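You operate a simulated robot arm through the tools that you are given. There is no shell and no other tool.

The job below is to be done with a simulated robot arm. You get a single attempt, and the scene is never put back.

Task
Give the white roller two strokes of grease, then put it back.
Fine: its place is its peg; stand it on the grease pin, open the valve, pump, and shut the valve before lifting it off. Set down upright: what you pick out.

Only the result counts: the job must be done as asked and must still hold three seconds after the hand-in. Knocking over, shifting, dropping, spilling or breaking anything else fails it.

Robot
A 6-joint arm with a two-finger gripper, fixed in place. Base frame: the origin is on the floor under the middle of its stand, x ahead of it, y to its left, z up. Units: mm, degrees, N and s.
It reaches about 1572 mm from its shoulder. Its first joint turns from -166.0 to 166.0 degrees. Payload 2.45 kg.
The tool frame sits at the grasp point between the pads (the TCP): z along the fingers, y along the line on which they close. The tips reach 20 mm beyond it. The gripper opens to 140 mm; its body begins 168 mm behind the TCP.
Orientation is that of the tool frame in the base frame, as a unit quaternion [x, y, z, w]. With the fingers straight down and closing along the base's y, the tool's x points along the base's -x, its y along +y and its z along -z.

Tools
- The arm moves only by the tool send_rows. Its argument "increments" is a list of rows, each a list of 7 numbers: the finger opening in mm, from 0 to 140, then the shift along the base's x, y, z in units of 50 mm (1.0 is 50 mm), then the turn, a rotation vector about the base's x, y, z in units of 5 degrees (1.0 is 5 degrees). In form: [[gripper, tx, ty, tz, rx, ry, rz], ...]. A call has 1 to 20 rows; each row shifts and turns the commanded pose from where the row before left it. A call with a number of a shift or a turn outside -1 to 1 is refused whole. Rows are played at 5 a second. More than 50 mm and 8.6 degrees between two rows, or a gripper value outside its range, and nothing of the call is played. A pose out of reach is approached as far as the arm can. The call stops where the force on the tool passes 90 N (or 10 N more than at its start, if that is more) or the arm is blocked; 0.2 s more then pass. The fingers move at their own pace (about 45 mm/s each) and stop on an object; they squeeze with about 25 N. The grip force told is the motor's: it shows also when the fingers shut on nothing. Time passes only in rows, and 0.2 s behind the last, so rows that do not move let the fingers close. The reply holds the time, the measured pose of the TCP, the force on the tool along the base axes, the opening and the grip force, in the units named above and with some noise, with the torque about the TCP (base axes, N m) and any sound that the robot's microphone picked up, and new pictures: "views" is both (left out), scene, wrist or none.
- Cameras (640 x 400 px; columns grow to the right, rows downward): "scene" is fixed at [220.8, 650, 1442.4]; the picture's right is [-0.61, -0.79, 0.00], its down [-0.22, 0.17, -0.96] and it looks along [0.76, -0.59, -0.27] (base axes); focal length 314 px, centre (320, 200). "wrist" rides on the gripper at [78, 11, -209] in the tool frame; the picture's right is [-0.14, 0.99, 0.00], its down [-0.92, -0.13, -0.37] and it looks along [-0.37, -0.05, 0.93] (tool axes); focal length 280 px, centre (320, 200). There is no depth. A picture from a camera that has moved, and an enlarged one, comes with that camera's place and axes in the base frame and with its lens.
- enlarge(camera, box): a new picture of the part [left, top, right, bottom] of that camera's present view, enlarged. No time passes.
- hand_in(): hands the job in; it is judged then, once.

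Places have to be worked out from the pictures, the camera data and where the tool is seen. Open the gripper and draw the arm clear of the work before you hand the job in, unless the task says otherwise.

The tools are called after "Call:" by a JSON object that holds its "method" and its "body". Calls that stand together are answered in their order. send_rows: Moves the arm, as the interface text tells. Its arguments: {"type":"object","properties":{"increments":{"type":"array","items":{"type":"array","items":{"type":"number"}}},"views":{"type":"string","enum":["both","scene","wrist","none"]}},"required":["increments"]} The other tools are called the same way: enlarge (camera, box) takes an enlarged picture of a part of a camera's view; hand_in () hands the job in.

At the start:

```text
time: 0.0
tool_pos: [664.9, 363.9, 1304.1]
tcp_rot: [0.0, 1.0, 0.0, 0.0]
ft_force: [-0.2, -0.3, 0.2]
torque: [0.04, -0.03, 0.0]
opening: 140.0
grip_force: 0.1
```

scene: 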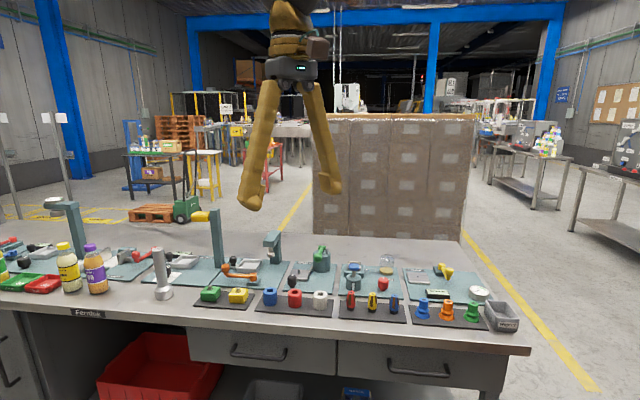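
wrist: 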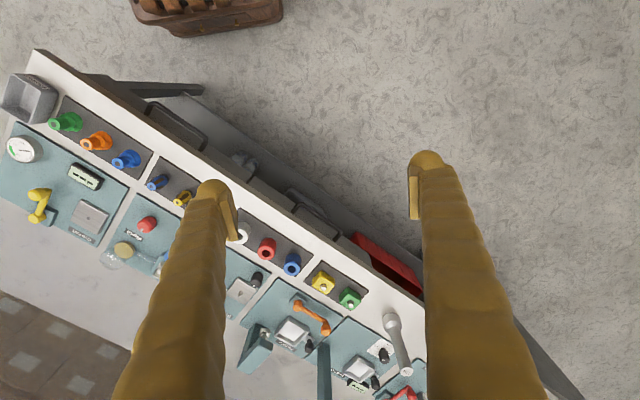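

I start by looking closely at the bench; the white roller appears on the tray with blue/red/white rollers, with the grease station behind it probably.

Call:
{"method": "enlarge", "body": {"camera": "scene", "box": [240, 220, 400, 320]}}

Call:
{"method": "enlarge", "body": {"camera": "scene", "box": [360, 230, 520, 330]}}

Call:
{"method": "enlarge", "body": {"camera": "scene", "box": [120, 200, 280, 310]}}

Call:
{"method": "enlarge", "body": {"camera": "wrist", "box": [180, 200, 440, 400]}}

Call:
{"method": "enlarge", "body": {"camera": "wrist", "box": [0, 60, 240, 280]}}

```text
4.00 times, centred on (320, 270) of scene
camera zoom: at [220.8, 650.0, 1442.4], right [-0.61, -0.79, 0.0], down [-0.22, 0.17, -0.96], along [0.76, -0.59, -0.27], focal length 1257 px, centre (320, -80)
```

zoom: 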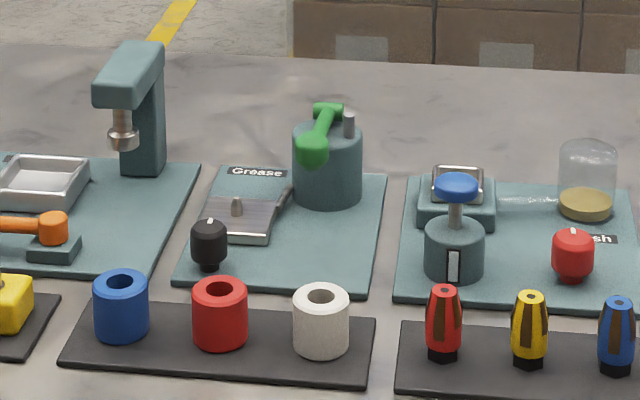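

```text
4.00 times, centred on (440, 280) of scene
camera zoom: at [220.8, 650.0, 1442.4], right [-0.61, -0.79, 0.0], down [-0.22, 0.17, -0.96], along [0.76, -0.59, -0.27], focal length 1257 px, centre (-160, -120)
```

zoom: 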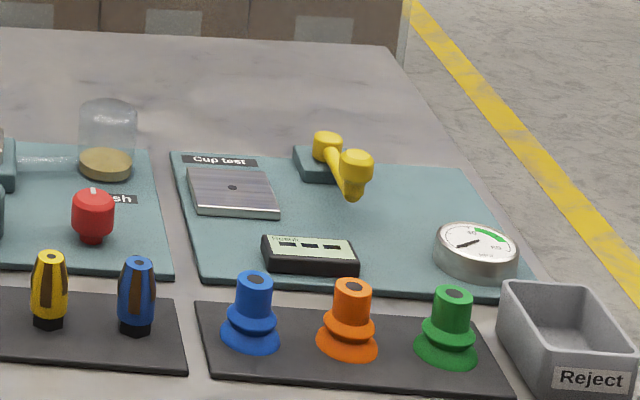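

```text
3.64 times, centred on (200, 255) of scene
camera zoom: at [220.8, 650.0, 1442.4], right [-0.61, -0.79, 0.0], down [-0.22, 0.17, -0.96], along [0.76, -0.59, -0.27], focal length 1143 px, centre (756, 0)
```

zoom: 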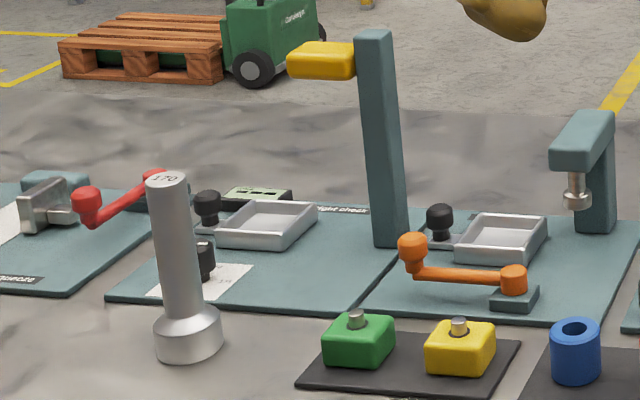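

```text
2.00 times, centred on (310, 300) of wrist
camera zoom: at [586.8, 374.1, 1513.8], right [0.14, 0.99, 0.0], down [0.92, -0.13, 0.37], along [0.37, -0.05, -0.93], focal length 561 px, centre (340, 0)
```

zoom: 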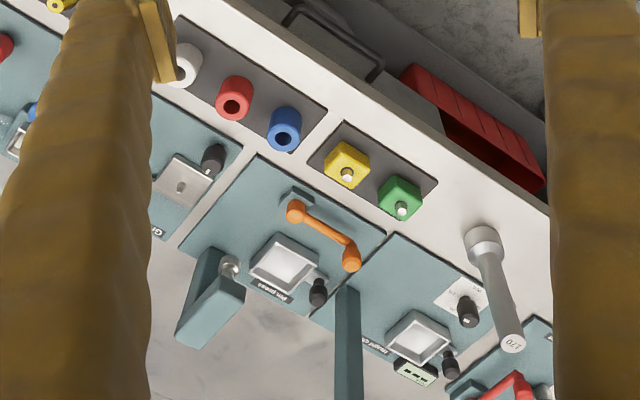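

```text
1.82 times, centred on (120, 170) of wrist
camera zoom: at [586.8, 374.1, 1513.8], right [0.14, 0.99, 0.0], down [0.92, -0.13, 0.37], along [0.37, -0.05, -0.93], focal length 510 px, centre (684, 254)
```

zoom: 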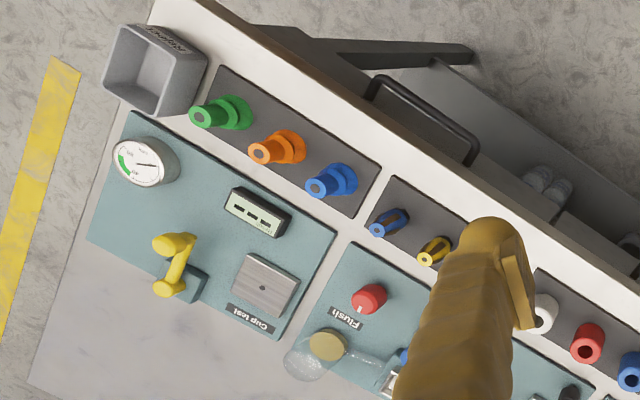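

The white roller looks to be near (877, 140, ~917 top), with the grease station behind it. I move the camera above that area, staying high, to measure more closely.

Call:
{"method": "send_rows", "body": {"increments": [[140, 0.7, -0.6, -0.1, 0, 0, -1], [140, 0.7, -0.6, -0.1, 0, 0, -1], [140, 0.7, -0.6, -0.1, 0, 0, -1], [140, 0.7, -0.6, -0.1, 0, 0, -1], [140, 0.7, -0.6, -0.1, 0, 0, -1], [140, 0.7, -0.6, -0.1, 0, 0, -1], [140, 0, 0, 0, 0, 0, -1], [140, 0, 0, 0, 0, 0, -1], [140, 0, 0, 0, 0, 0, -1]], "views": "both"}}

```text
time: 2.0
tool_pos: [875.5, 183.6, 1272.2]
tcp_rot: [0.382, 0.924, -0.001, 0.0]
ft_force: [0.4, 0.4, -0.6]
torque: [0.0, -0.01, 0.0]
opening: 139.8
grip_force: 0.2
camera wrist: at [826.7, 246.1, 1483.5], right [0.8, 0.6, 0.0], down [0.56, -0.74, 0.37], along [0.22, -0.29, -0.93], focal length 280 px, centre (320, 200)
```

scene: 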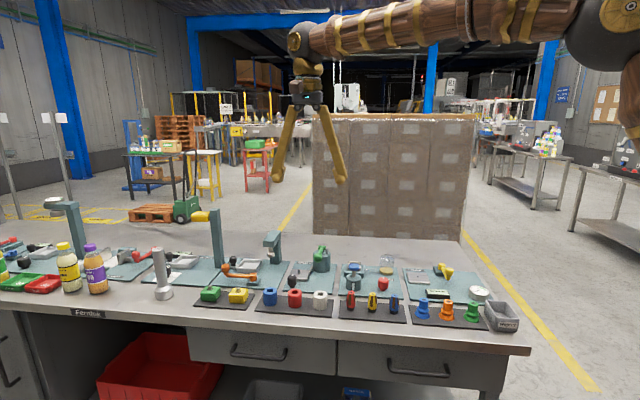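
wrist: 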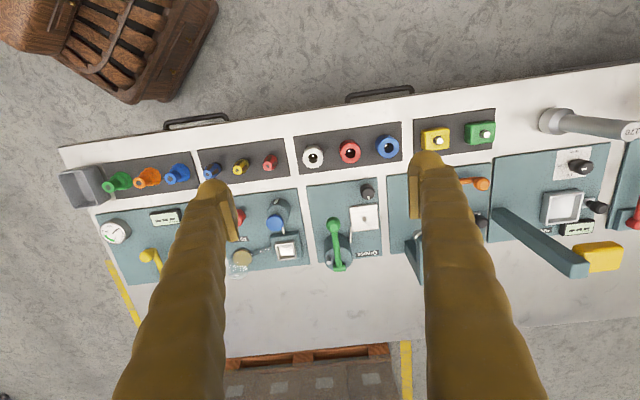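

Now the whole station is visible from above. I enlarge to measure the roller, grease pin, valve knob, and pump lever.

Call:
{"method": "enlarge", "body": {"camera": "wrist", "box": [280, 120, 440, 280]}}

Call:
{"method": "enlarge", "body": {"camera": "scene", "box": [280, 235, 350, 280]}}

Call:
{"method": "enlarge", "body": {"camera": "scene", "box": [250, 270, 350, 330]}}

```text
2.50 times, centred on (360, 200) of wrist
camera zoom: at [826.7, 246.1, 1483.5], right [0.8, 0.6, 0.0], down [0.56, -0.74, 0.37], along [0.22, -0.29, -0.93], focal length 701 px, centre (220, 200)
```

zoom: 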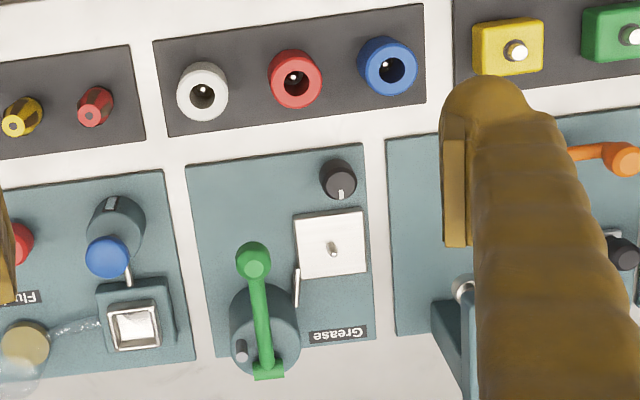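

```text
8.89 times, centred on (315, 258) of scene
camera zoom: at [220.8, 650.0, 1442.4], right [-0.61, -0.79, 0.0], down [-0.22, 0.17, -0.96], along [0.76, -0.59, -0.27], focal length 2793 px, centre (364, -311)
```

zoom: 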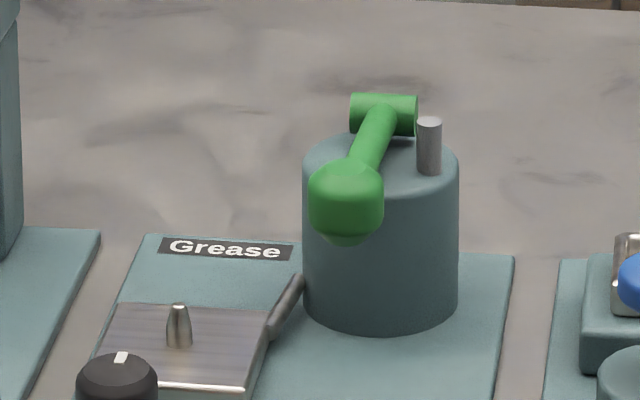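

```text
6.40 times, centred on (300, 300) of scene
camera zoom: at [220.8, 650.0, 1442.4], right [-0.61, -0.79, 0.0], down [-0.22, 0.17, -0.96], along [0.76, -0.59, -0.27], focal length 2011 px, centre (448, -440)
```

zoom: 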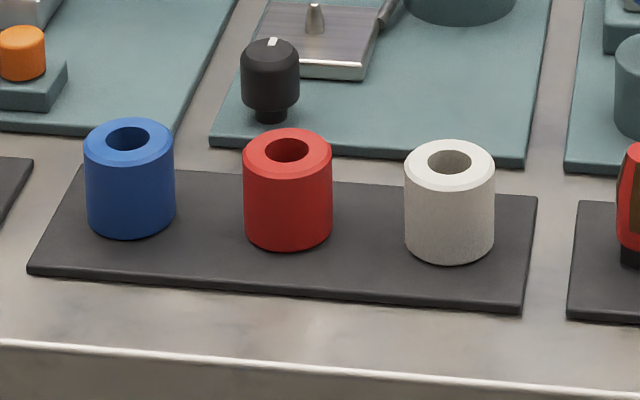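

The measurements from both cameras agree: roller top ≈ (900, 123, 893), grease pin tip ≈ (1095, 71, 879), valve knob top ≈ (1046, 133, 892), lever ball ≈ (1012, 47, 951) with its pivot ≈ (1101, -42, 931). I rotate the gripper and descend partway over the white roller to refine its position.

Call:
{"method": "send_rows", "body": {"increments": [[140, 0.045, -0.11, -0.38, 0, 0, -1], [140, 0.045, -0.11, -0.38, 0, 0, -1], [140, 0.045, -0.11, -0.38, 0, 0, -1], [140, 0.045, -0.11, -0.38, 0, 0, -1], [140, 0.045, -0.11, -0.38, 0, 0, -1], [140, 0.045, -0.11, -0.38, 0, 0, -1], [140, 0.045, -0.11, -0.38, 0, 0, -1], [140, 0.045, -0.11, -0.38, 0, 0, -1], [140, 0.045, -0.11, -0.38, 0, 0, -1], [140, 0.045, -0.11, -0.38, 0, 0, -1], [140, 0.045, -0.11, -0.38, 0, 0, -1]], "views": "both"}}

```text
time: 4.4
tool_pos: [899.4, 121.5, 1066.0]
tcp_rot: [0.767, 0.642, 0.0, 0.0]
ft_force: [0.2, 0.6, -0.2]
torque: [0.03, 0.0, -0.04]
opening: 139.7
grip_force: 0.0
camera wrist: at [922.6, 196.5, 1274.8], right [0.95, -0.31, 0.0], down [-0.29, -0.88, 0.37], along [-0.11, -0.35, -0.93], focal length 280 px, centre (320, 200)
```

scene: 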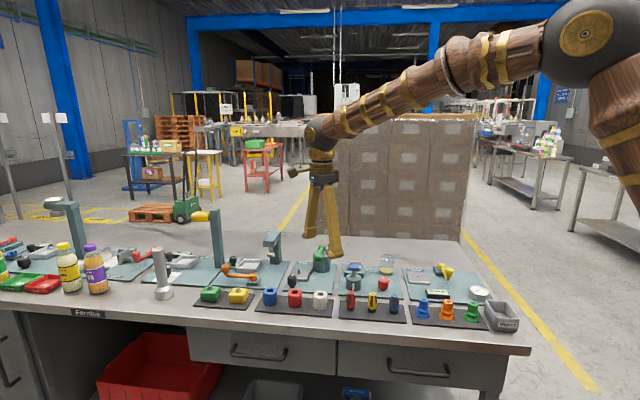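
wrist: 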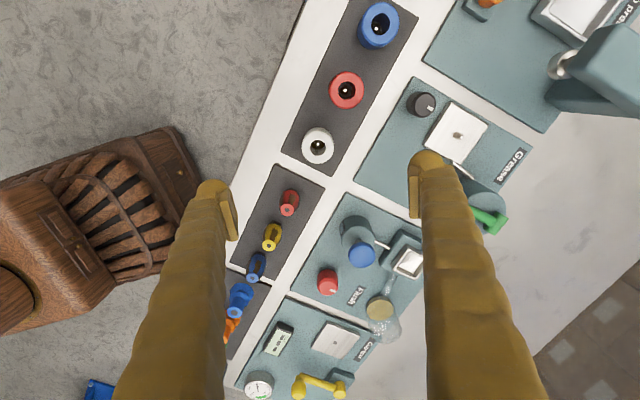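

I enlarge the view of the roller and the station from here to refine their positions.

Call:
{"method": "enlarge", "body": {"camera": "wrist", "box": [270, 60, 370, 190]}}

Call:
{"method": "enlarge", "body": {"camera": "wrist", "box": [380, 70, 560, 250]}}

Call:
{"method": "enlarge", "body": {"camera": "scene", "box": [290, 140, 370, 270]}}

```text
3.08 times, centred on (320, 125) of wrist
camera zoom: at [922.6, 196.5, 1274.8], right [0.95, -0.31, 0.0], down [-0.29, -0.88, 0.37], along [-0.11, -0.35, -0.93], focal length 863 px, centre (320, 431)
```

zoom: 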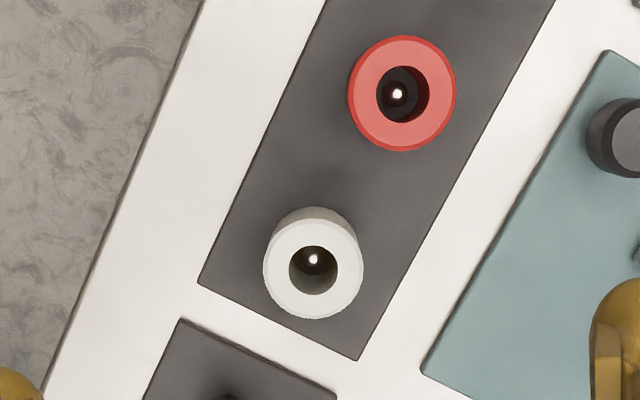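

```text
2.22 times, centred on (470, 160) of wrist
camera zoom: at [922.6, 196.5, 1274.8], right [0.95, -0.31, 0.0], down [-0.29, -0.88, 0.37], along [-0.11, -0.35, -0.93], focal length 623 px, centre (-13, 289)
```

zoom: 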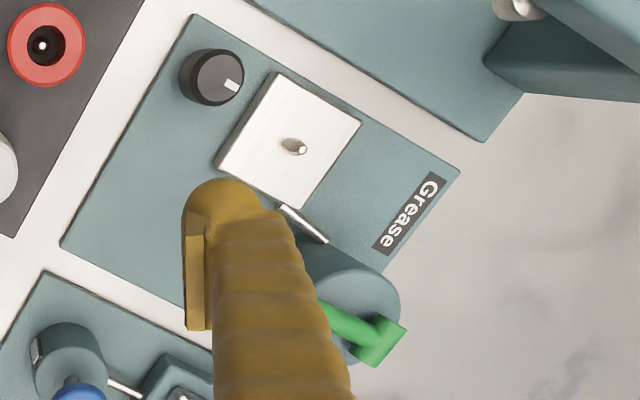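

```text
3.08 times, centred on (330, 205) of scene
camera zoom: at [220.8, 650.0, 1442.4], right [-0.61, -0.79, 0.0], down [-0.22, 0.17, -0.96], along [0.76, -0.59, -0.27], focal length 967 px, centre (289, 185)
```

zoom: 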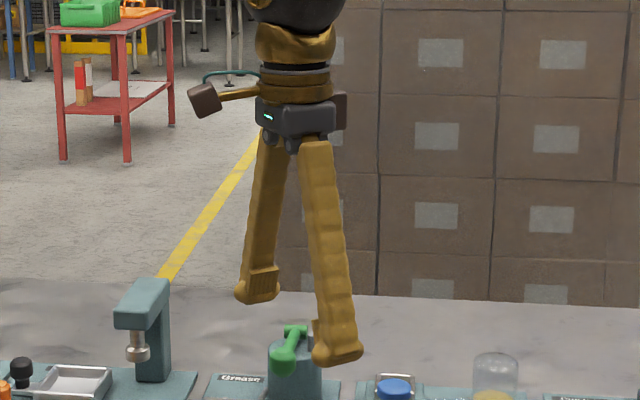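

From this view the roller centre is near (898, 124). I narrow the fingers to 90 and descend to z≈966 directly above it to check the centring.

Call:
{"method": "send_rows", "body": {"increments": [[90, -0.02, 0.02, -0.3, 0, 0, 0], [90, 0, 0, -0.3, 0, 0, 0], [90, 0, 0, -0.5, 0, 0, 0], [90, 0, 0, -0.5, 0, 0, 0], [90, 0, 0, -0.4, 0, 0, 0]], "views": "both"}}

Call:
{"method": "enlarge", "body": {"camera": "wrist", "box": [240, 110, 400, 210]}}

Call:
{"method": "enlarge", "body": {"camera": "scene", "box": [270, 200, 370, 320]}}

```text
time: 5.6
tool_pos: [898.4, 124.1, 965.1]
tcp_rot: [0.766, 0.643, 0.001, 0.0]
ft_force: [0.2, -0.9, 0.1]
torque: [-0.02, 0.01, -0.01]
opening: 89.9
grip_force: 0.0
camera wrist: at [922.2, 198.8, 1175.2], right [0.95, -0.31, 0.0], down [-0.29, -0.88, 0.37], along [-0.11, -0.35, -0.93], focal length 280 px, centre (320, 200)
```

scene: 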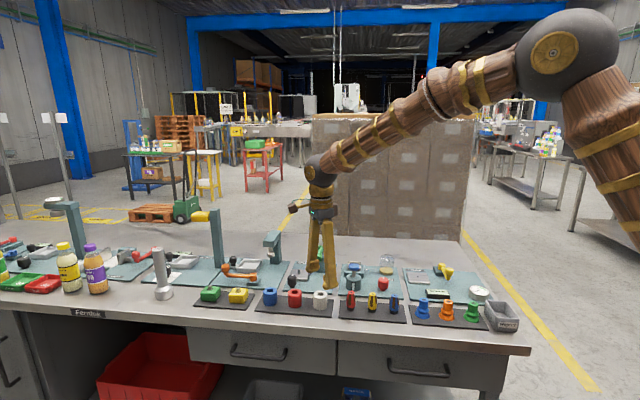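
wrist: 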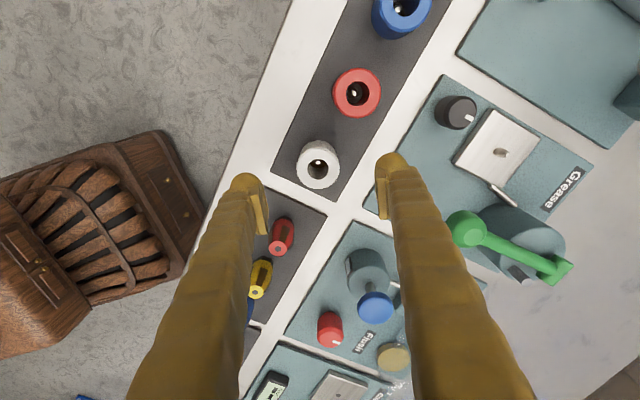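

```text
4.00 times, centred on (320, 160) of wrist
camera zoom: at [922.2, 198.8, 1175.2], right [0.95, -0.31, 0.0], down [-0.29, -0.88, 0.37], along [-0.11, -0.35, -0.93], focal length 1122 px, centre (320, 360)
```

zoom: 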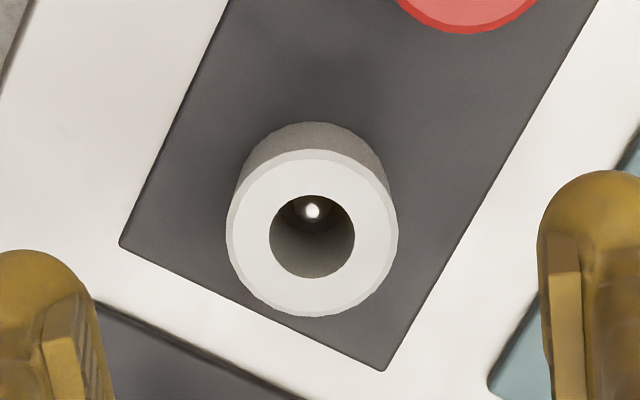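

```text
3.33 times, centred on (320, 260) of scene
camera zoom: at [220.8, 650.0, 1442.4], right [-0.61, -0.79, 0.0], down [-0.22, 0.17, -0.96], along [0.76, -0.59, -0.27], focal length 1048 px, centre (320, 0)
```

zoom: 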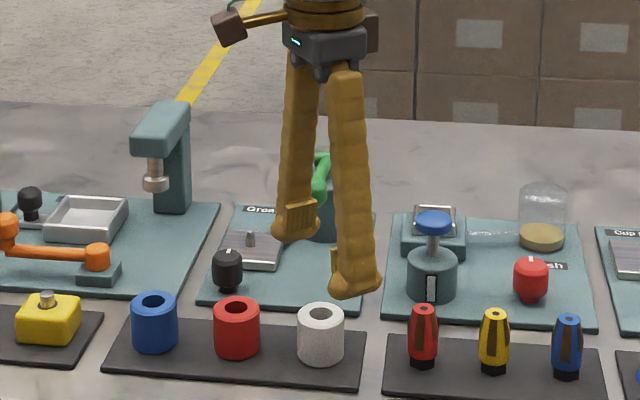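

The roller sits at about (897.5, 125.5) with its top at ~895 and base ~853. I centre on it and descend to z≈883 with the fingers still open.

Call:
{"method": "send_rows", "body": {"increments": [[90, -0.02, 0.022, -0.4, 0, 0, 0], [90, 0, 0, -0.4, 0, 0, 0], [90, 0, 0, -0.4, 0, 0, 0], [90, 0, 0, -0.24, 0, 0, 0], [90, 0, 0, -0.2, 0, 0, 0]], "views": "both"}}

Call:
{"method": "enlarge", "body": {"camera": "wrist", "box": [240, 110, 400, 230]}}

Call:
{"method": "enlarge", "body": {"camera": "scene", "box": [280, 240, 360, 320]}}

```text
time: 6.8
tool_pos: [897.4, 123.3, 883.4]
tcp_rot: [0.766, 0.643, 0.0, 0.0]
ft_force: [0.2, -0.6, -1.1]
torque: [0.01, -0.02, -0.01]
opening: 90.0
grip_force: 0.2
camera wrist: at [920.2, 198.5, 1093.2], right [0.95, -0.31, 0.0], down [-0.29, -0.88, 0.37], along [-0.11, -0.35, -0.93], focal length 280 px, centre (320, 200)
```

scene: 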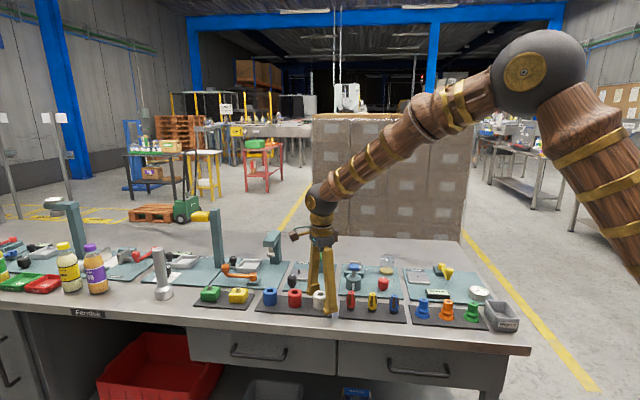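
wrist: 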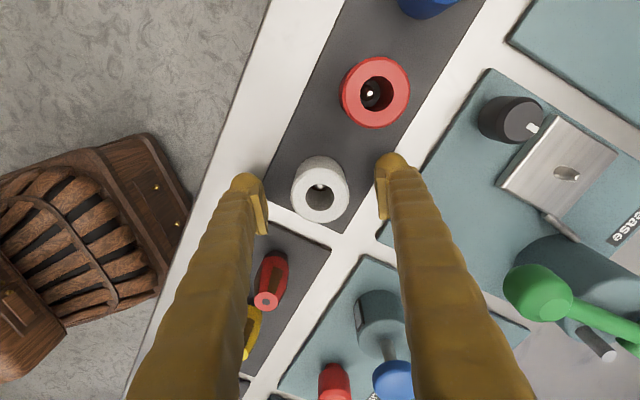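

```text
3.33 times, centred on (320, 170) of wrist
camera zoom: at [920.2, 198.5, 1093.2], right [0.95, -0.31, 0.0], down [-0.29, -0.88, 0.37], along [-0.11, -0.35, -0.93], focal length 935 px, centre (320, 300)
```

zoom: 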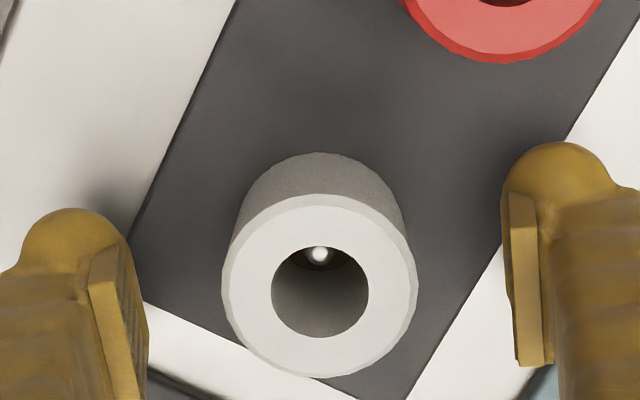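

```text
5.00 times, centred on (320, 280) of scene
camera zoom: at [220.8, 650.0, 1442.4], right [-0.61, -0.79, 0.0], down [-0.22, 0.17, -0.96], along [0.76, -0.59, -0.27], focal length 1571 px, centre (320, -200)
```

zoom: 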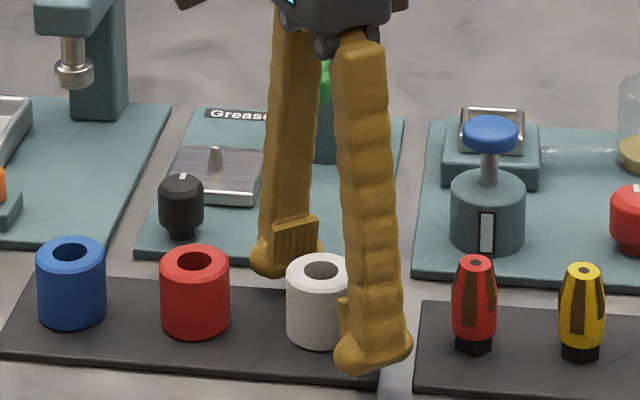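

The roller is nearly centred between the fingers (about 1–2 mm toward +y). I nudge y and close on it.

Call:
{"method": "send_rows", "body": {"increments": [[90, 0.01, 0.03, 0, 0, 0, 0], [70, 0, 0, 0, 0, 0, 0], [50, 0, 0, 0, 0, 0, 0], [36, 0, 0, 0, 0, 0, 0], [36, 0, 0, 0, 0, 0, 0], [36, 0, 0, 0, 0, 0, 0], [36, 0, 0, 0, 0, 0, 0]], "views": "both"}}

Call:
{"method": "enlarge", "body": {"camera": "wrist", "box": [240, 110, 400, 230]}}

```text
time: 8.4
tool_pos: [897.7, 125.1, 882.1]
tcp_rot: [0.765, 0.644, 0.0, 0.0]
ft_force: [-0.2, 0.5, 0.0]
torque: [-0.01, 0.02, 0.01]
opening: 42.8
grip_force: 25.7
camera wrist: at [921.2, 200.2, 1093.1], right [0.95, -0.31, 0.0], down [-0.29, -0.88, 0.37], along [-0.11, -0.35, -0.93], focal length 280 px, centre (320, 200)
```

scene: 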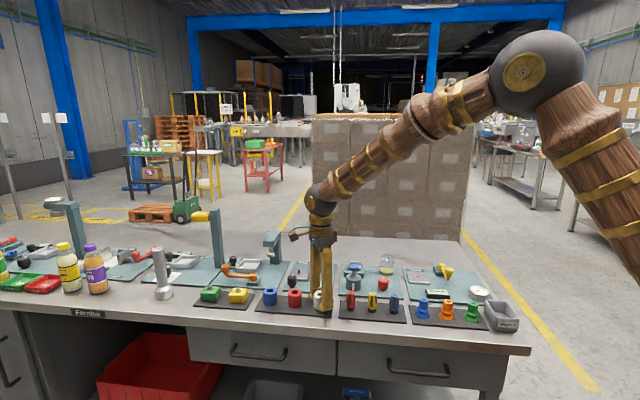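
wrist: 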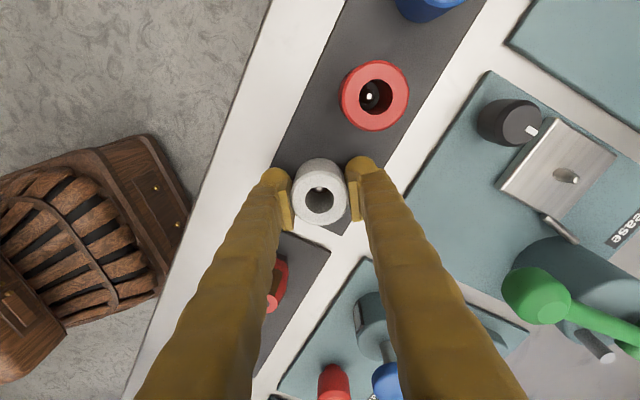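

```text
3.33 times, centred on (320, 170) of wrist
camera zoom: at [921.2, 200.2, 1093.1], right [0.95, -0.31, 0.0], down [-0.29, -0.88, 0.37], along [-0.11, -0.35, -0.93], focal length 935 px, centre (320, 300)
```

zoom: 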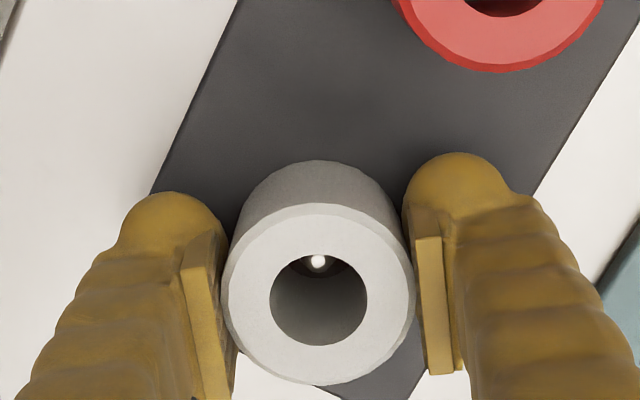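

The roller is gripped (42.8 mm). Before lifting I enlarge the view of the grease pin for another fix on its position.

Call:
{"method": "enlarge", "body": {"camera": "wrist", "box": [470, 80, 630, 200]}}

Call:
{"method": "send_rows", "body": {"increments": [[36, 0, 0, 0.2, 0, 0, 0], [36, 0, 0, 0.4, 0, 0, 0], [36, 0, 0, 0.7, 0, 0, 0], [36, 0, 0, 0.9, 0, 0, 0], [36, 0, 0, 0.6, 0, 0, 0]], "views": "both"}}

```text
3.33 times, centred on (550, 140) of wrist
camera zoom: at [921.2, 200.2, 1093.1], right [0.95, -0.31, 0.0], down [-0.29, -0.88, 0.37], along [-0.11, -0.35, -0.93], focal length 935 px, centre (-447, 400)
```

zoom: 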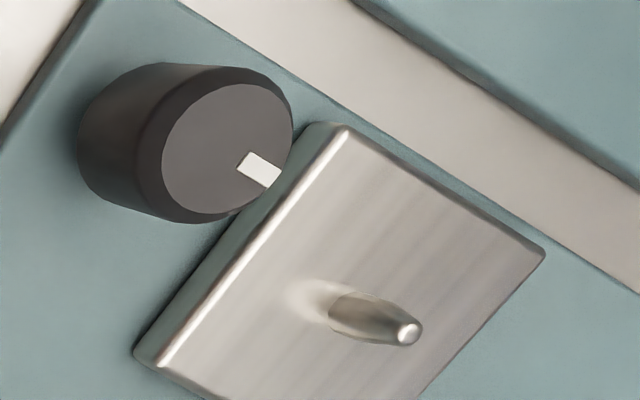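

```text
time: 9.6
tool_pos: [898.7, 126.9, 1022.5]
tcp_rot: [0.766, 0.643, 0.0, 0.001]
ft_force: [0.8, -0.4, -0.8]
torque: [0.03, 0.03, -0.01]
opening: 43.0
grip_force: 24.3
camera wrist: at [922.2, 201.9, 1232.5], right [0.95, -0.31, 0.0], down [-0.29, -0.88, 0.37], along [-0.11, -0.35, -0.93], focal length 280 px, centre (320, 200)
```

scene: 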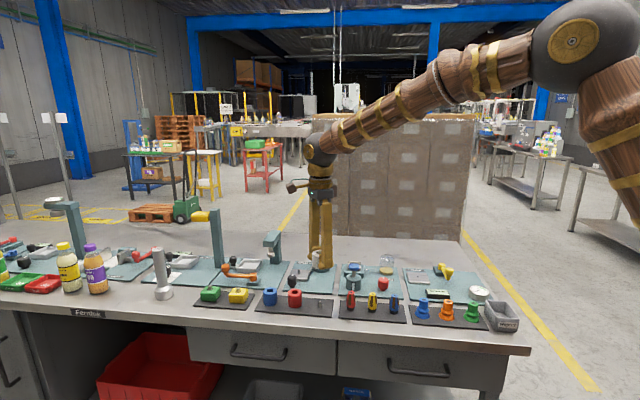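
wrist: 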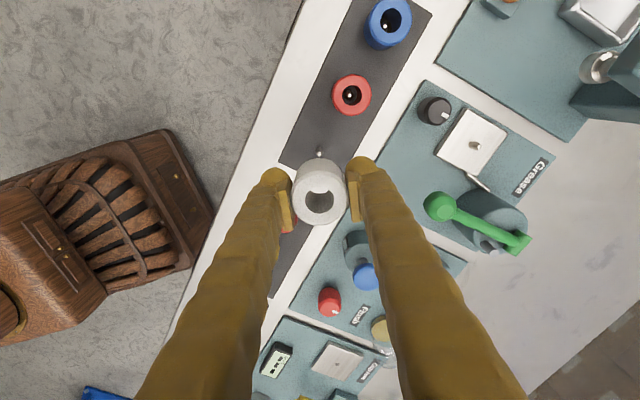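

The roller lifted cleanly off its peg. I enlarge this view to fix the pin from a second height.

Call:
{"method": "enlarge", "body": {"camera": "wrist", "box": [400, 80, 560, 180]}}

Call:
{"method": "enlarge", "body": {"camera": "wrist", "box": [260, 130, 380, 230]}}

Call:
{"method": "enlarge", "body": {"camera": "scene", "box": [270, 230, 370, 320]}}

```text
4.00 times, centred on (480, 130) of wrist
camera zoom: at [922.2, 201.9, 1232.5], right [0.95, -0.31, 0.0], down [-0.29, -0.88, 0.37], along [-0.11, -0.35, -0.93], focal length 1122 px, centre (-320, 480)
```

zoom: 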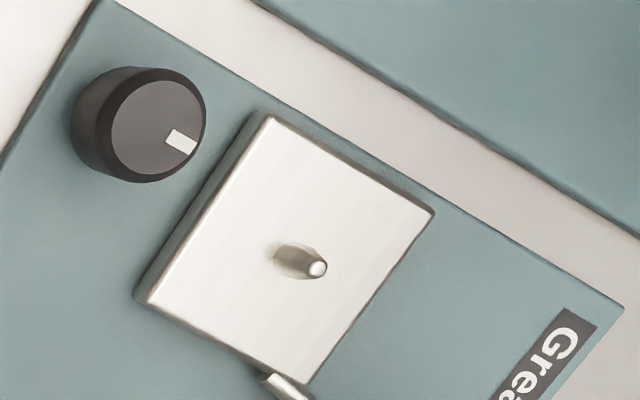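

```text
4.00 times, centred on (320, 180) of wrist
camera zoom: at [922.2, 201.9, 1232.5], right [0.95, -0.31, 0.0], down [-0.29, -0.88, 0.37], along [-0.11, -0.35, -0.93], focal length 1122 px, centre (320, 280)
```

zoom: 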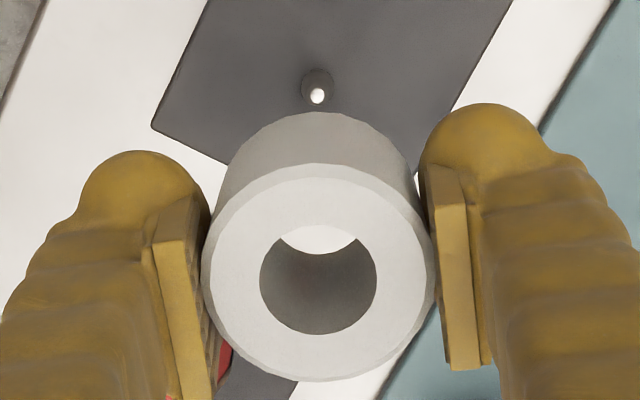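

```text
4.44 times, centred on (320, 275) of scene
camera zoom: at [220.8, 650.0, 1442.4], right [-0.61, -0.79, 0.0], down [-0.22, 0.17, -0.96], along [0.76, -0.59, -0.27], focal length 1397 px, centre (320, -133)
```

zoom: 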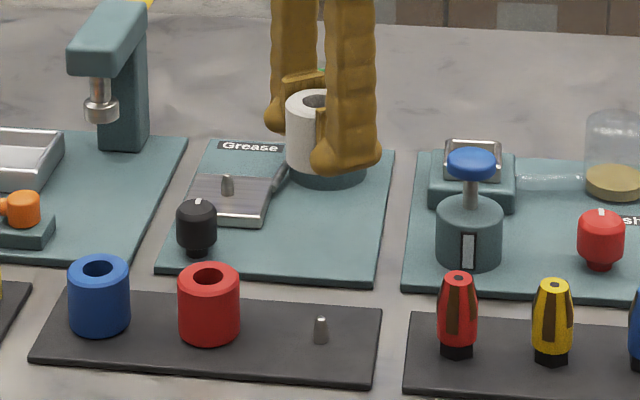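

The bare peg is visible at (≈896.5, 126) below the roller, which gives a relative reference: the grease pin looks the same but ~10 mm higher. I carry the roller over the pin at the matching height to compare.

Call:
{"method": "send_rows", "body": {"increments": [[36, 0.783, -0.22, 0.04, 0, 0, 0], [36, 0.783, -0.22, 0.04, 0, 0, 0], [36, 0.783, -0.22, 0.04, 0, 0, 0], [36, 0.783, -0.22, 0.04, 0, 0, 0], [36, 0.783, -0.22, 0.04, 0, 0, 0], [36, 0, 0, 0, 0, 0, 0]], "views": "both"}}

Call:
{"method": "enlarge", "body": {"camera": "wrist", "box": [260, 130, 380, 230]}}

Call:
{"method": "enlarge", "body": {"camera": "scene", "box": [260, 220, 360, 300]}}

```text
time: 11.0
tool_pos: [1094.7, 71.8, 1032.1]
tcp_rot: [0.766, 0.643, 0.0, 0.0]
ft_force: [0.1, -0.2, -0.6]
torque: [0.0, 0.01, 0.03]
opening: 42.6
grip_force: 25.2
camera wrist: at [1118.0, 147.3, 1242.0], right [0.95, -0.31, 0.0], down [-0.28, -0.88, 0.37], along [-0.11, -0.35, -0.93], focal length 280 px, centre (320, 200)
```

scene: 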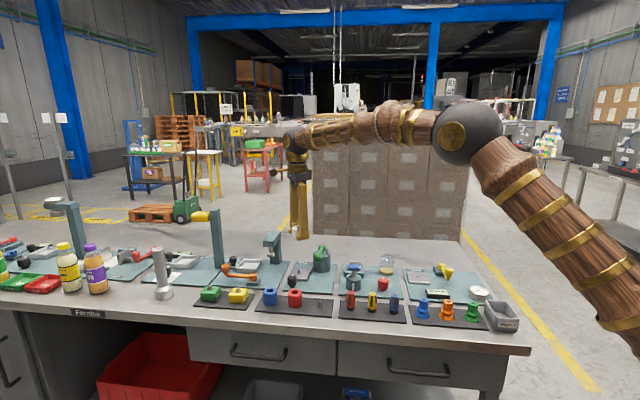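
wrist: 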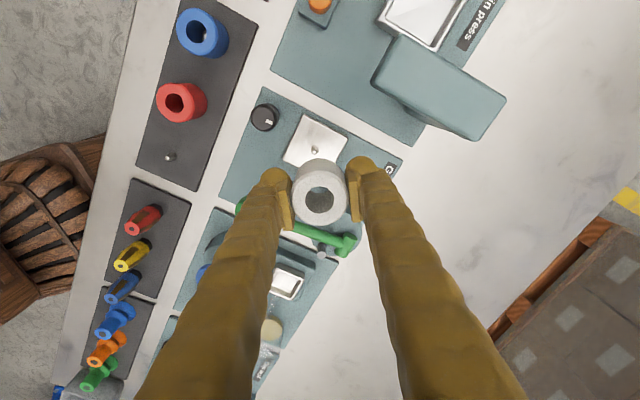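

```text
4.00 times, centred on (320, 180) of wrist
camera zoom: at [1118.0, 147.3, 1242.0], right [0.95, -0.31, 0.0], down [-0.28, -0.88, 0.37], along [-0.11, -0.35, -0.93], focal length 1122 px, centre (320, 280)
```

zoom: 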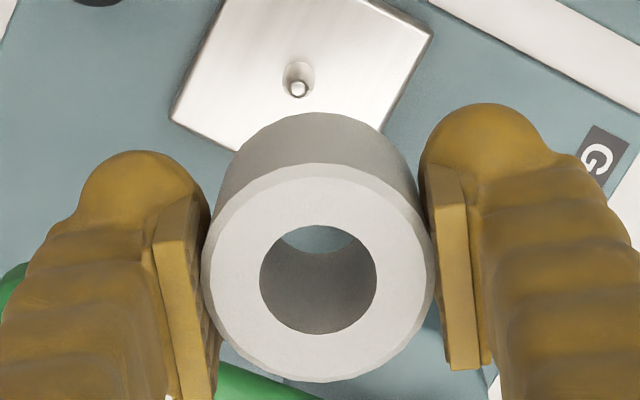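

```text
5.00 times, centred on (310, 260) of scene
camera zoom: at [220.8, 650.0, 1442.4], right [-0.61, -0.79, 0.0], down [-0.22, 0.17, -0.96], along [0.76, -0.59, -0.27], focal length 1571 px, centre (370, -100)
```

zoom: 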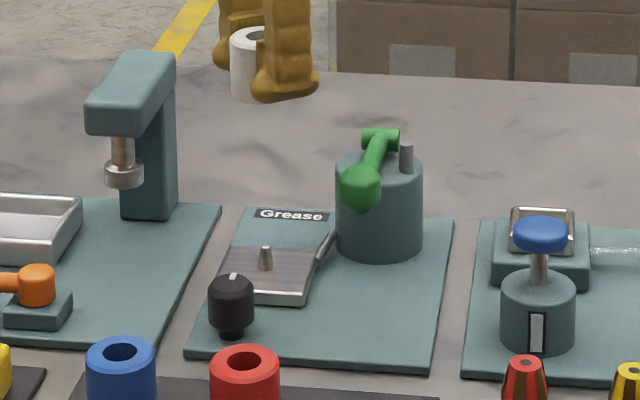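

The pin appears ~6.4 mm toward −x of the roller axis, so I correct by (−6.4, +0.7) and lower until the roller base is just above the pin tip.

Call:
{"method": "send_rows", "body": {"increments": [[36, -0.129, 0.014, 0, 0, 0, 0], [36, 0, 0, -0.7, 0, 0, 0], [36, 0, 0, -0.7, 0, 0, 0], [36, 0, 0, -0.6, 0, 0, 0], [36, 0, 0, 0, 0, 0, 0]], "views": "both"}}

Call:
{"method": "enlarge", "body": {"camera": "wrist", "box": [260, 130, 380, 230]}}

Call:
{"method": "enlarge", "body": {"camera": "scene", "box": [260, 220, 360, 300]}}

```text
time: 12.2
tool_pos: [1086.4, 72.9, 932.1]
tcp_rot: [0.766, 0.642, 0.001, -0.001]
ft_force: [0.2, 1.1, 0.3]
torque: [-0.01, 0.0, 0.03]
opening: 42.7
grip_force: 25.0
camera wrist: at [1111.0, 148.0, 1141.5], right [0.95, -0.31, 0.0], down [-0.29, -0.88, 0.37], along [-0.11, -0.35, -0.93], focal length 280 px, centre (320, 200)
```

scene: 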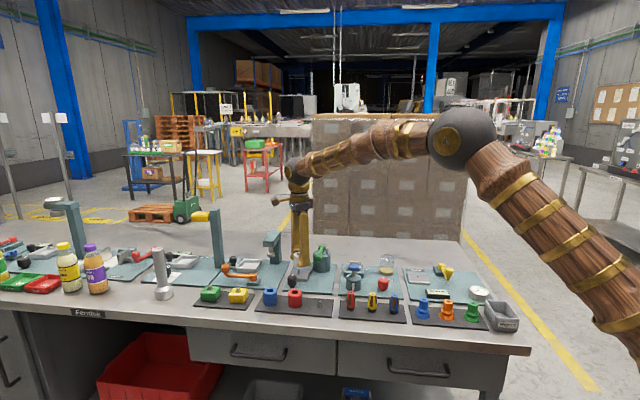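
wrist: 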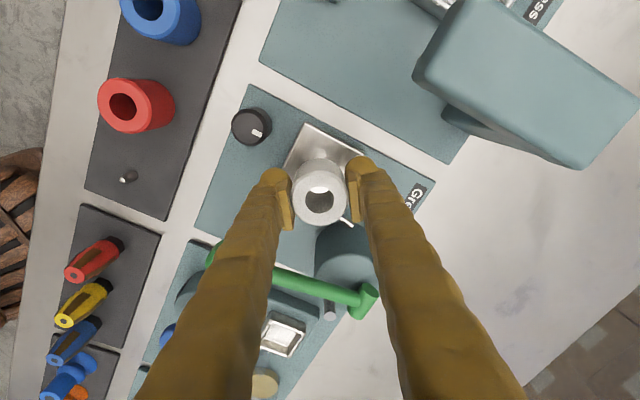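

```text
4.00 times, centred on (320, 180) of wrist
camera zoom: at [1111.0, 148.0, 1141.5], right [0.95, -0.31, 0.0], down [-0.29, -0.88, 0.37], along [-0.11, -0.35, -0.93], focal length 1122 px, centre (320, 280)
```

zoom: 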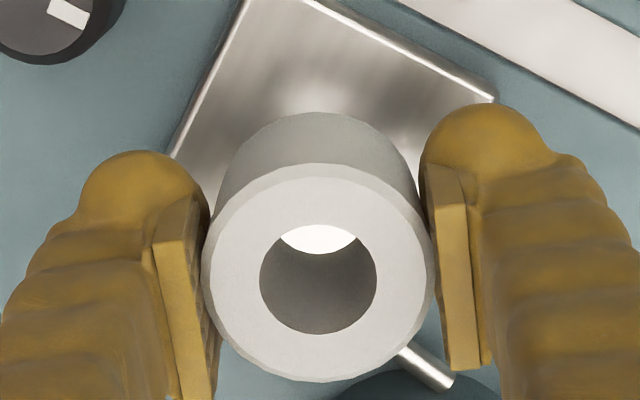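

```text
5.00 times, centred on (310, 260) of scene
camera zoom: at [220.8, 650.0, 1442.4], right [-0.61, -0.79, 0.0], down [-0.22, 0.17, -0.96], along [0.76, -0.59, -0.27], focal length 1571 px, centre (370, -100)
```

zoom: 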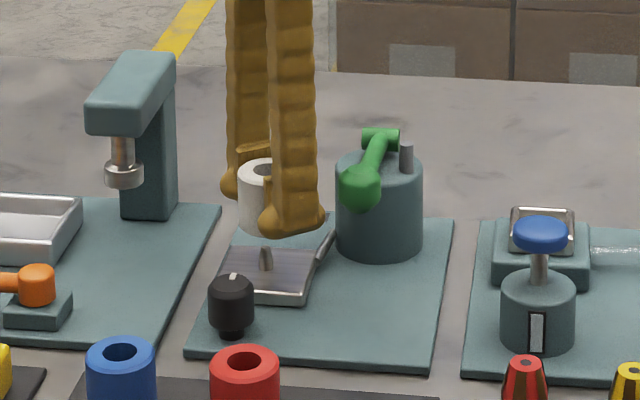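

Laterally the roller lines up with the pin in the scene view. I lower slowly onto the pin, watching the force.

Call:
{"method": "send_rows", "body": {"increments": [[36, 0, 0, -0.2, 0, 0, 0], [36, 0, 0, -0.15, 0, 0, 0], [36, 0, 0, -0.1, 0, 0, 0], [36, 0, 0, -0.1, 0, 0, 0], [36, 0, 0, 0, 0, 0, 0]], "views": "both"}}

Call:
{"method": "enlarge", "body": {"camera": "wrist", "box": [260, 130, 380, 230]}}

Call:
{"method": "enlarge", "body": {"camera": "scene", "box": [280, 230, 340, 290]}}

```text
time: 13.4
tool_pos: [1087.5, 71.6, 905.3]
tcp_rot: [0.766, 0.642, 0.001, -0.001]
ft_force: [-0.1, 0.0, -1.0]
torque: [0.0, -0.03, 0.0]
opening: 42.8
grip_force: 25.2
camera wrist: at [1111.0, 147.4, 1114.4], right [0.95, -0.31, 0.0], down [-0.29, -0.88, 0.37], along [-0.11, -0.35, -0.93], focal length 280 px, centre (320, 200)
```

scene: 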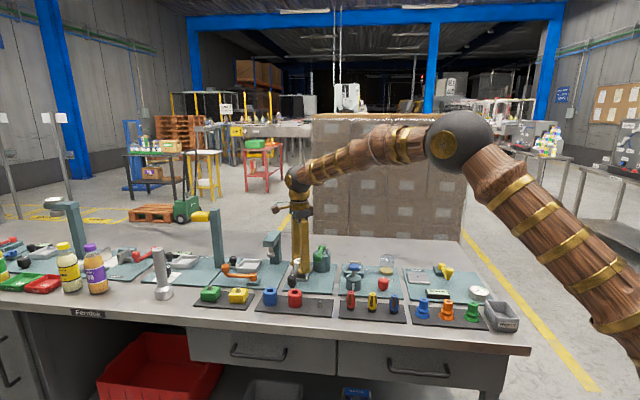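
wrist: 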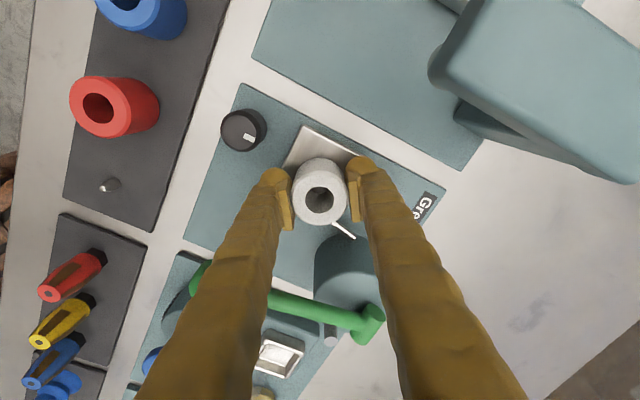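

```text
4.00 times, centred on (320, 180) of wrist
camera zoom: at [1111.0, 147.4, 1114.4], right [0.95, -0.31, 0.0], down [-0.29, -0.88, 0.37], along [-0.11, -0.35, -0.93], focal length 1122 px, centre (320, 280)
```

zoom: 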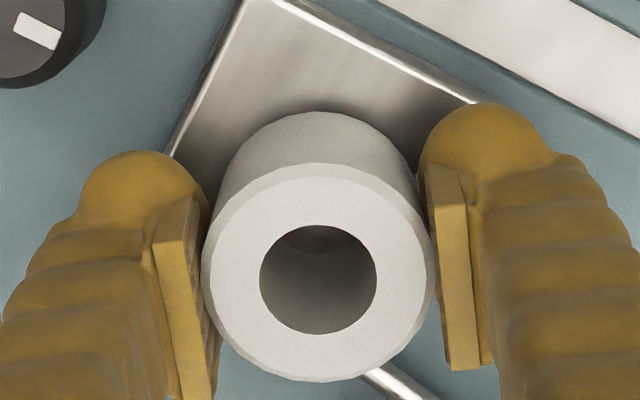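

```text
6.67 times, centred on (310, 260) of scene
camera zoom: at [220.8, 650.0, 1442.4], right [-0.61, -0.79, 0.0], down [-0.22, 0.17, -0.96], along [0.76, -0.59, -0.27], focal length 2095 px, centre (387, -200)
```

zoom: 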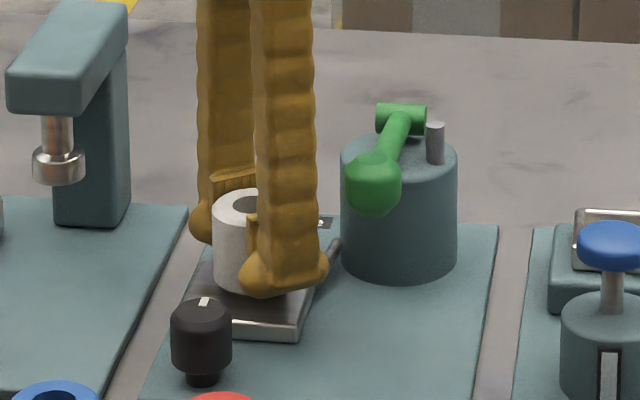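

No contact force yet, so the pin is within the bore or still just below it. I continue in 2–3 mm steps.

Call:
{"method": "send_rows", "body": {"increments": [[36, 0, 0, -0.06, 0, 0, 0], [36, 0, 0, -0.06, 0, 0, 0], [36, 0, 0, -0.05, 0, 0, 0], [36, 0, 0, 0, 0, 0, 0]], "views": "both"}}

Call:
{"method": "enlarge", "body": {"camera": "wrist", "box": [290, 160, 350, 220]}}

Call:
{"method": "enlarge", "body": {"camera": "scene", "box": [280, 240, 330, 290]}}

```text
time: 14.4
tool_pos: [1087.4, 72.4, 898.2]
tcp_rot: [0.766, 0.643, 0.0, 0.001]
ft_force: [-3.5, -0.8, 7.9]
torque: [0.01, 0.1, 0.01]
opening: 43.0
grip_force: 25.5
camera wrist: at [1111.1, 147.4, 1107.1], right [0.95, -0.31, 0.0], down [-0.29, -0.88, 0.37], along [-0.11, -0.35, -0.93], focal length 280 px, centre (320, 200)
```

scene: 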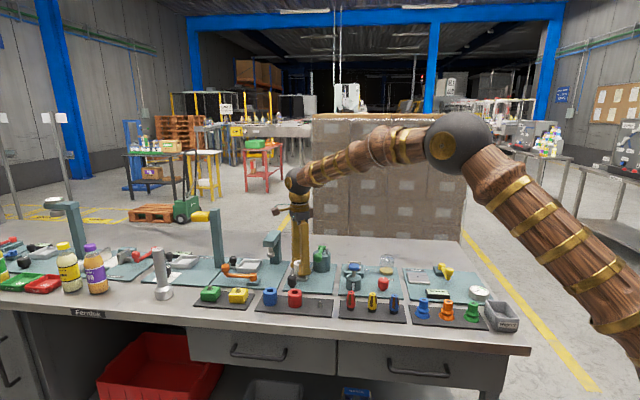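
wrist: 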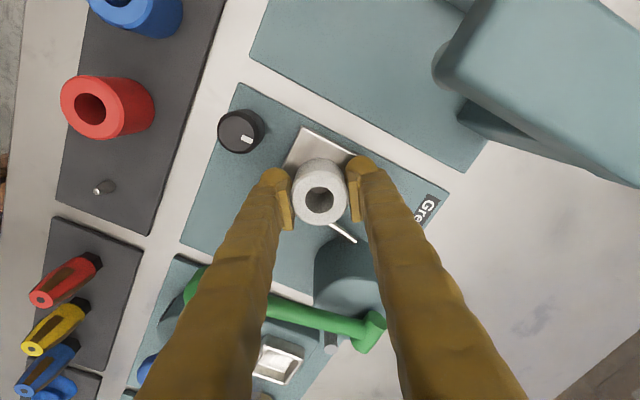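

```text
6.67 times, centred on (320, 190) of wrist
camera zoom: at [1111.1, 147.4, 1107.1], right [0.95, -0.31, 0.0], down [-0.29, -0.88, 0.37], along [-0.11, -0.35, -0.93], focal length 1869 px, centre (320, 267)
```

zoom: 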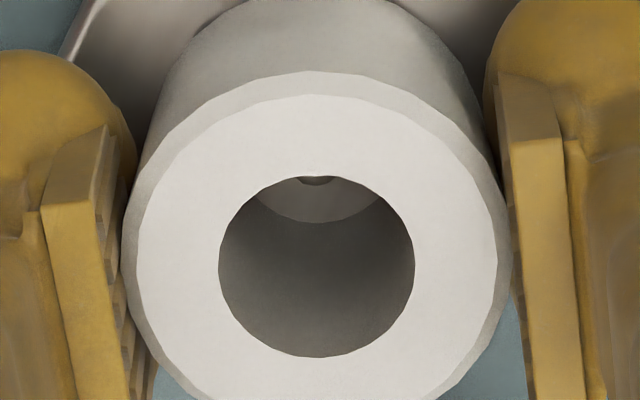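

```text
8.00 times, centred on (305, 265) of scene
camera zoom: at [220.8, 650.0, 1442.4], right [-0.61, -0.79, 0.0], down [-0.22, 0.17, -0.96], along [0.76, -0.59, -0.27], focal length 2514 px, centre (440, -320)
```

zoom: 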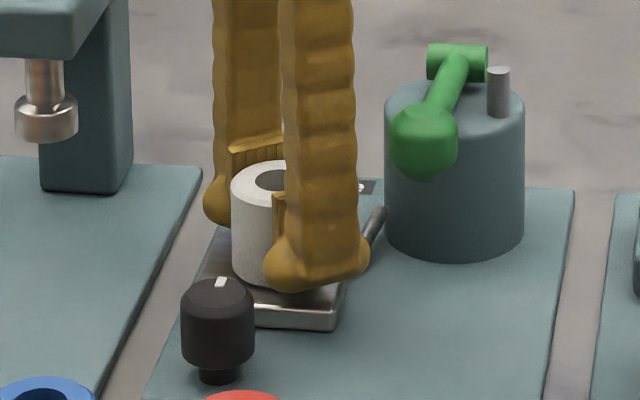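

Contact force ~8 N appeared at TCP z≈897. I zoom in to see whether the roller base is seated on the block or caught on the pin tip.

Call:
{"method": "enlarge", "body": {"camera": "scene", "box": [298, 255, 326, 283]}}

Call:
{"method": "enlarge", "body": {"camera": "wrist", "box": [305, 175, 335, 215]}}

```text
14.29 times, centred on (312, 269) of scene
camera zoom: at [220.8, 650.0, 1442.4], right [-0.61, -0.79, 0.0], down [-0.22, 0.17, -0.96], along [0.76, -0.59, -0.27], focal length 4489 px, centre (434, -786)
```

zoom: 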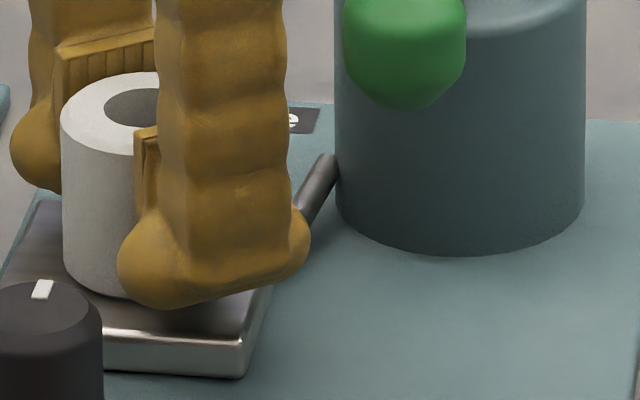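

```text
10.00 times, centred on (320, 195) of wrist
camera zoom: at [1111.1, 147.4, 1107.1], right [0.95, -0.31, 0.0], down [-0.29, -0.88, 0.37], along [-0.11, -0.35, -0.93], focal length 2804 px, centre (320, 250)
```

zoom: 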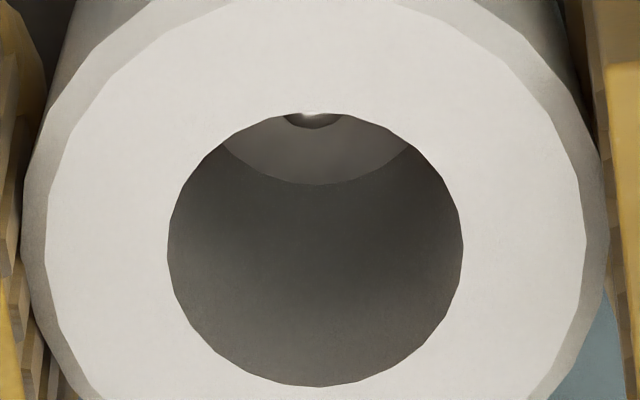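

Geometry from the scene view puts the roller base (z≈866) on the block surface (≈866), and the pin tip is visible inside the bore ~2–3 mm toward +y. I lift 3 mm, shift +2.2 mm in y to centre it, and set it down again.

Call:
{"method": "send_rows", "body": {"increments": [[36, 0, 0, 0.06, 0, 0, 0], [36, 0.01, 0.045, 0, 0, 0, 0], [36, 0, 0, 0, 0, 0, 0], [36, 0, 0, -0.03, 0, 0, 0], [36, 0, 0, -0.02, 0, 0, 0], [36, 0, 0, 0, 0, 0, 0]], "views": "wrist"}}

Call:
{"method": "enlarge", "body": {"camera": "wrist", "box": [305, 175, 335, 215]}}

```text
time: 15.8
tool_pos: [1089.1, 73.8, 896.8]
tcp_rot: [0.765, 0.643, 0.0, -0.002]
ft_force: [-0.5, -0.2, 2.2]
torque: [-0.02, -0.05, 0.0]
opening: 42.6
grip_force: 25.1
camera wrist: at [1111.7, 149.6, 1107.0], right [0.95, -0.31, 0.0], down [-0.29, -0.88, 0.37], along [-0.11, -0.35, -0.93], focal length 280 px, centre (320, 200)
```

wrist: 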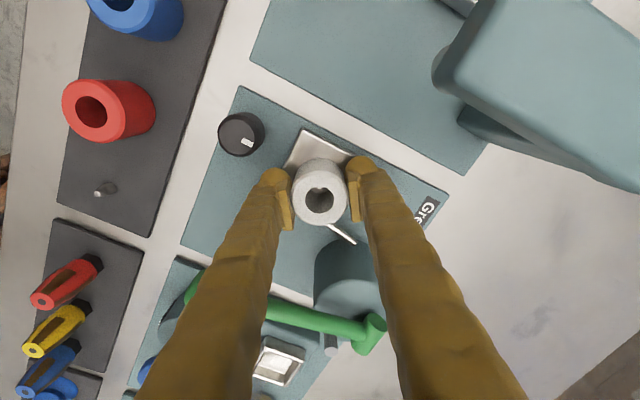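

```text
10.00 times, centred on (320, 195) of wrist
camera zoom: at [1111.7, 149.6, 1107.0], right [0.95, -0.31, 0.0], down [-0.29, -0.88, 0.37], along [-0.11, -0.35, -0.93], focal length 2804 px, centre (320, 250)
```

zoom: 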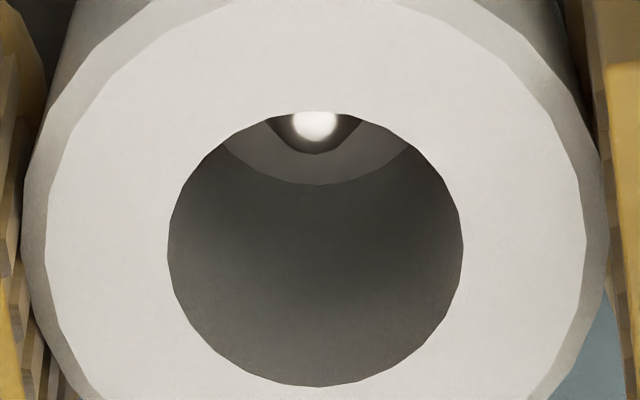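

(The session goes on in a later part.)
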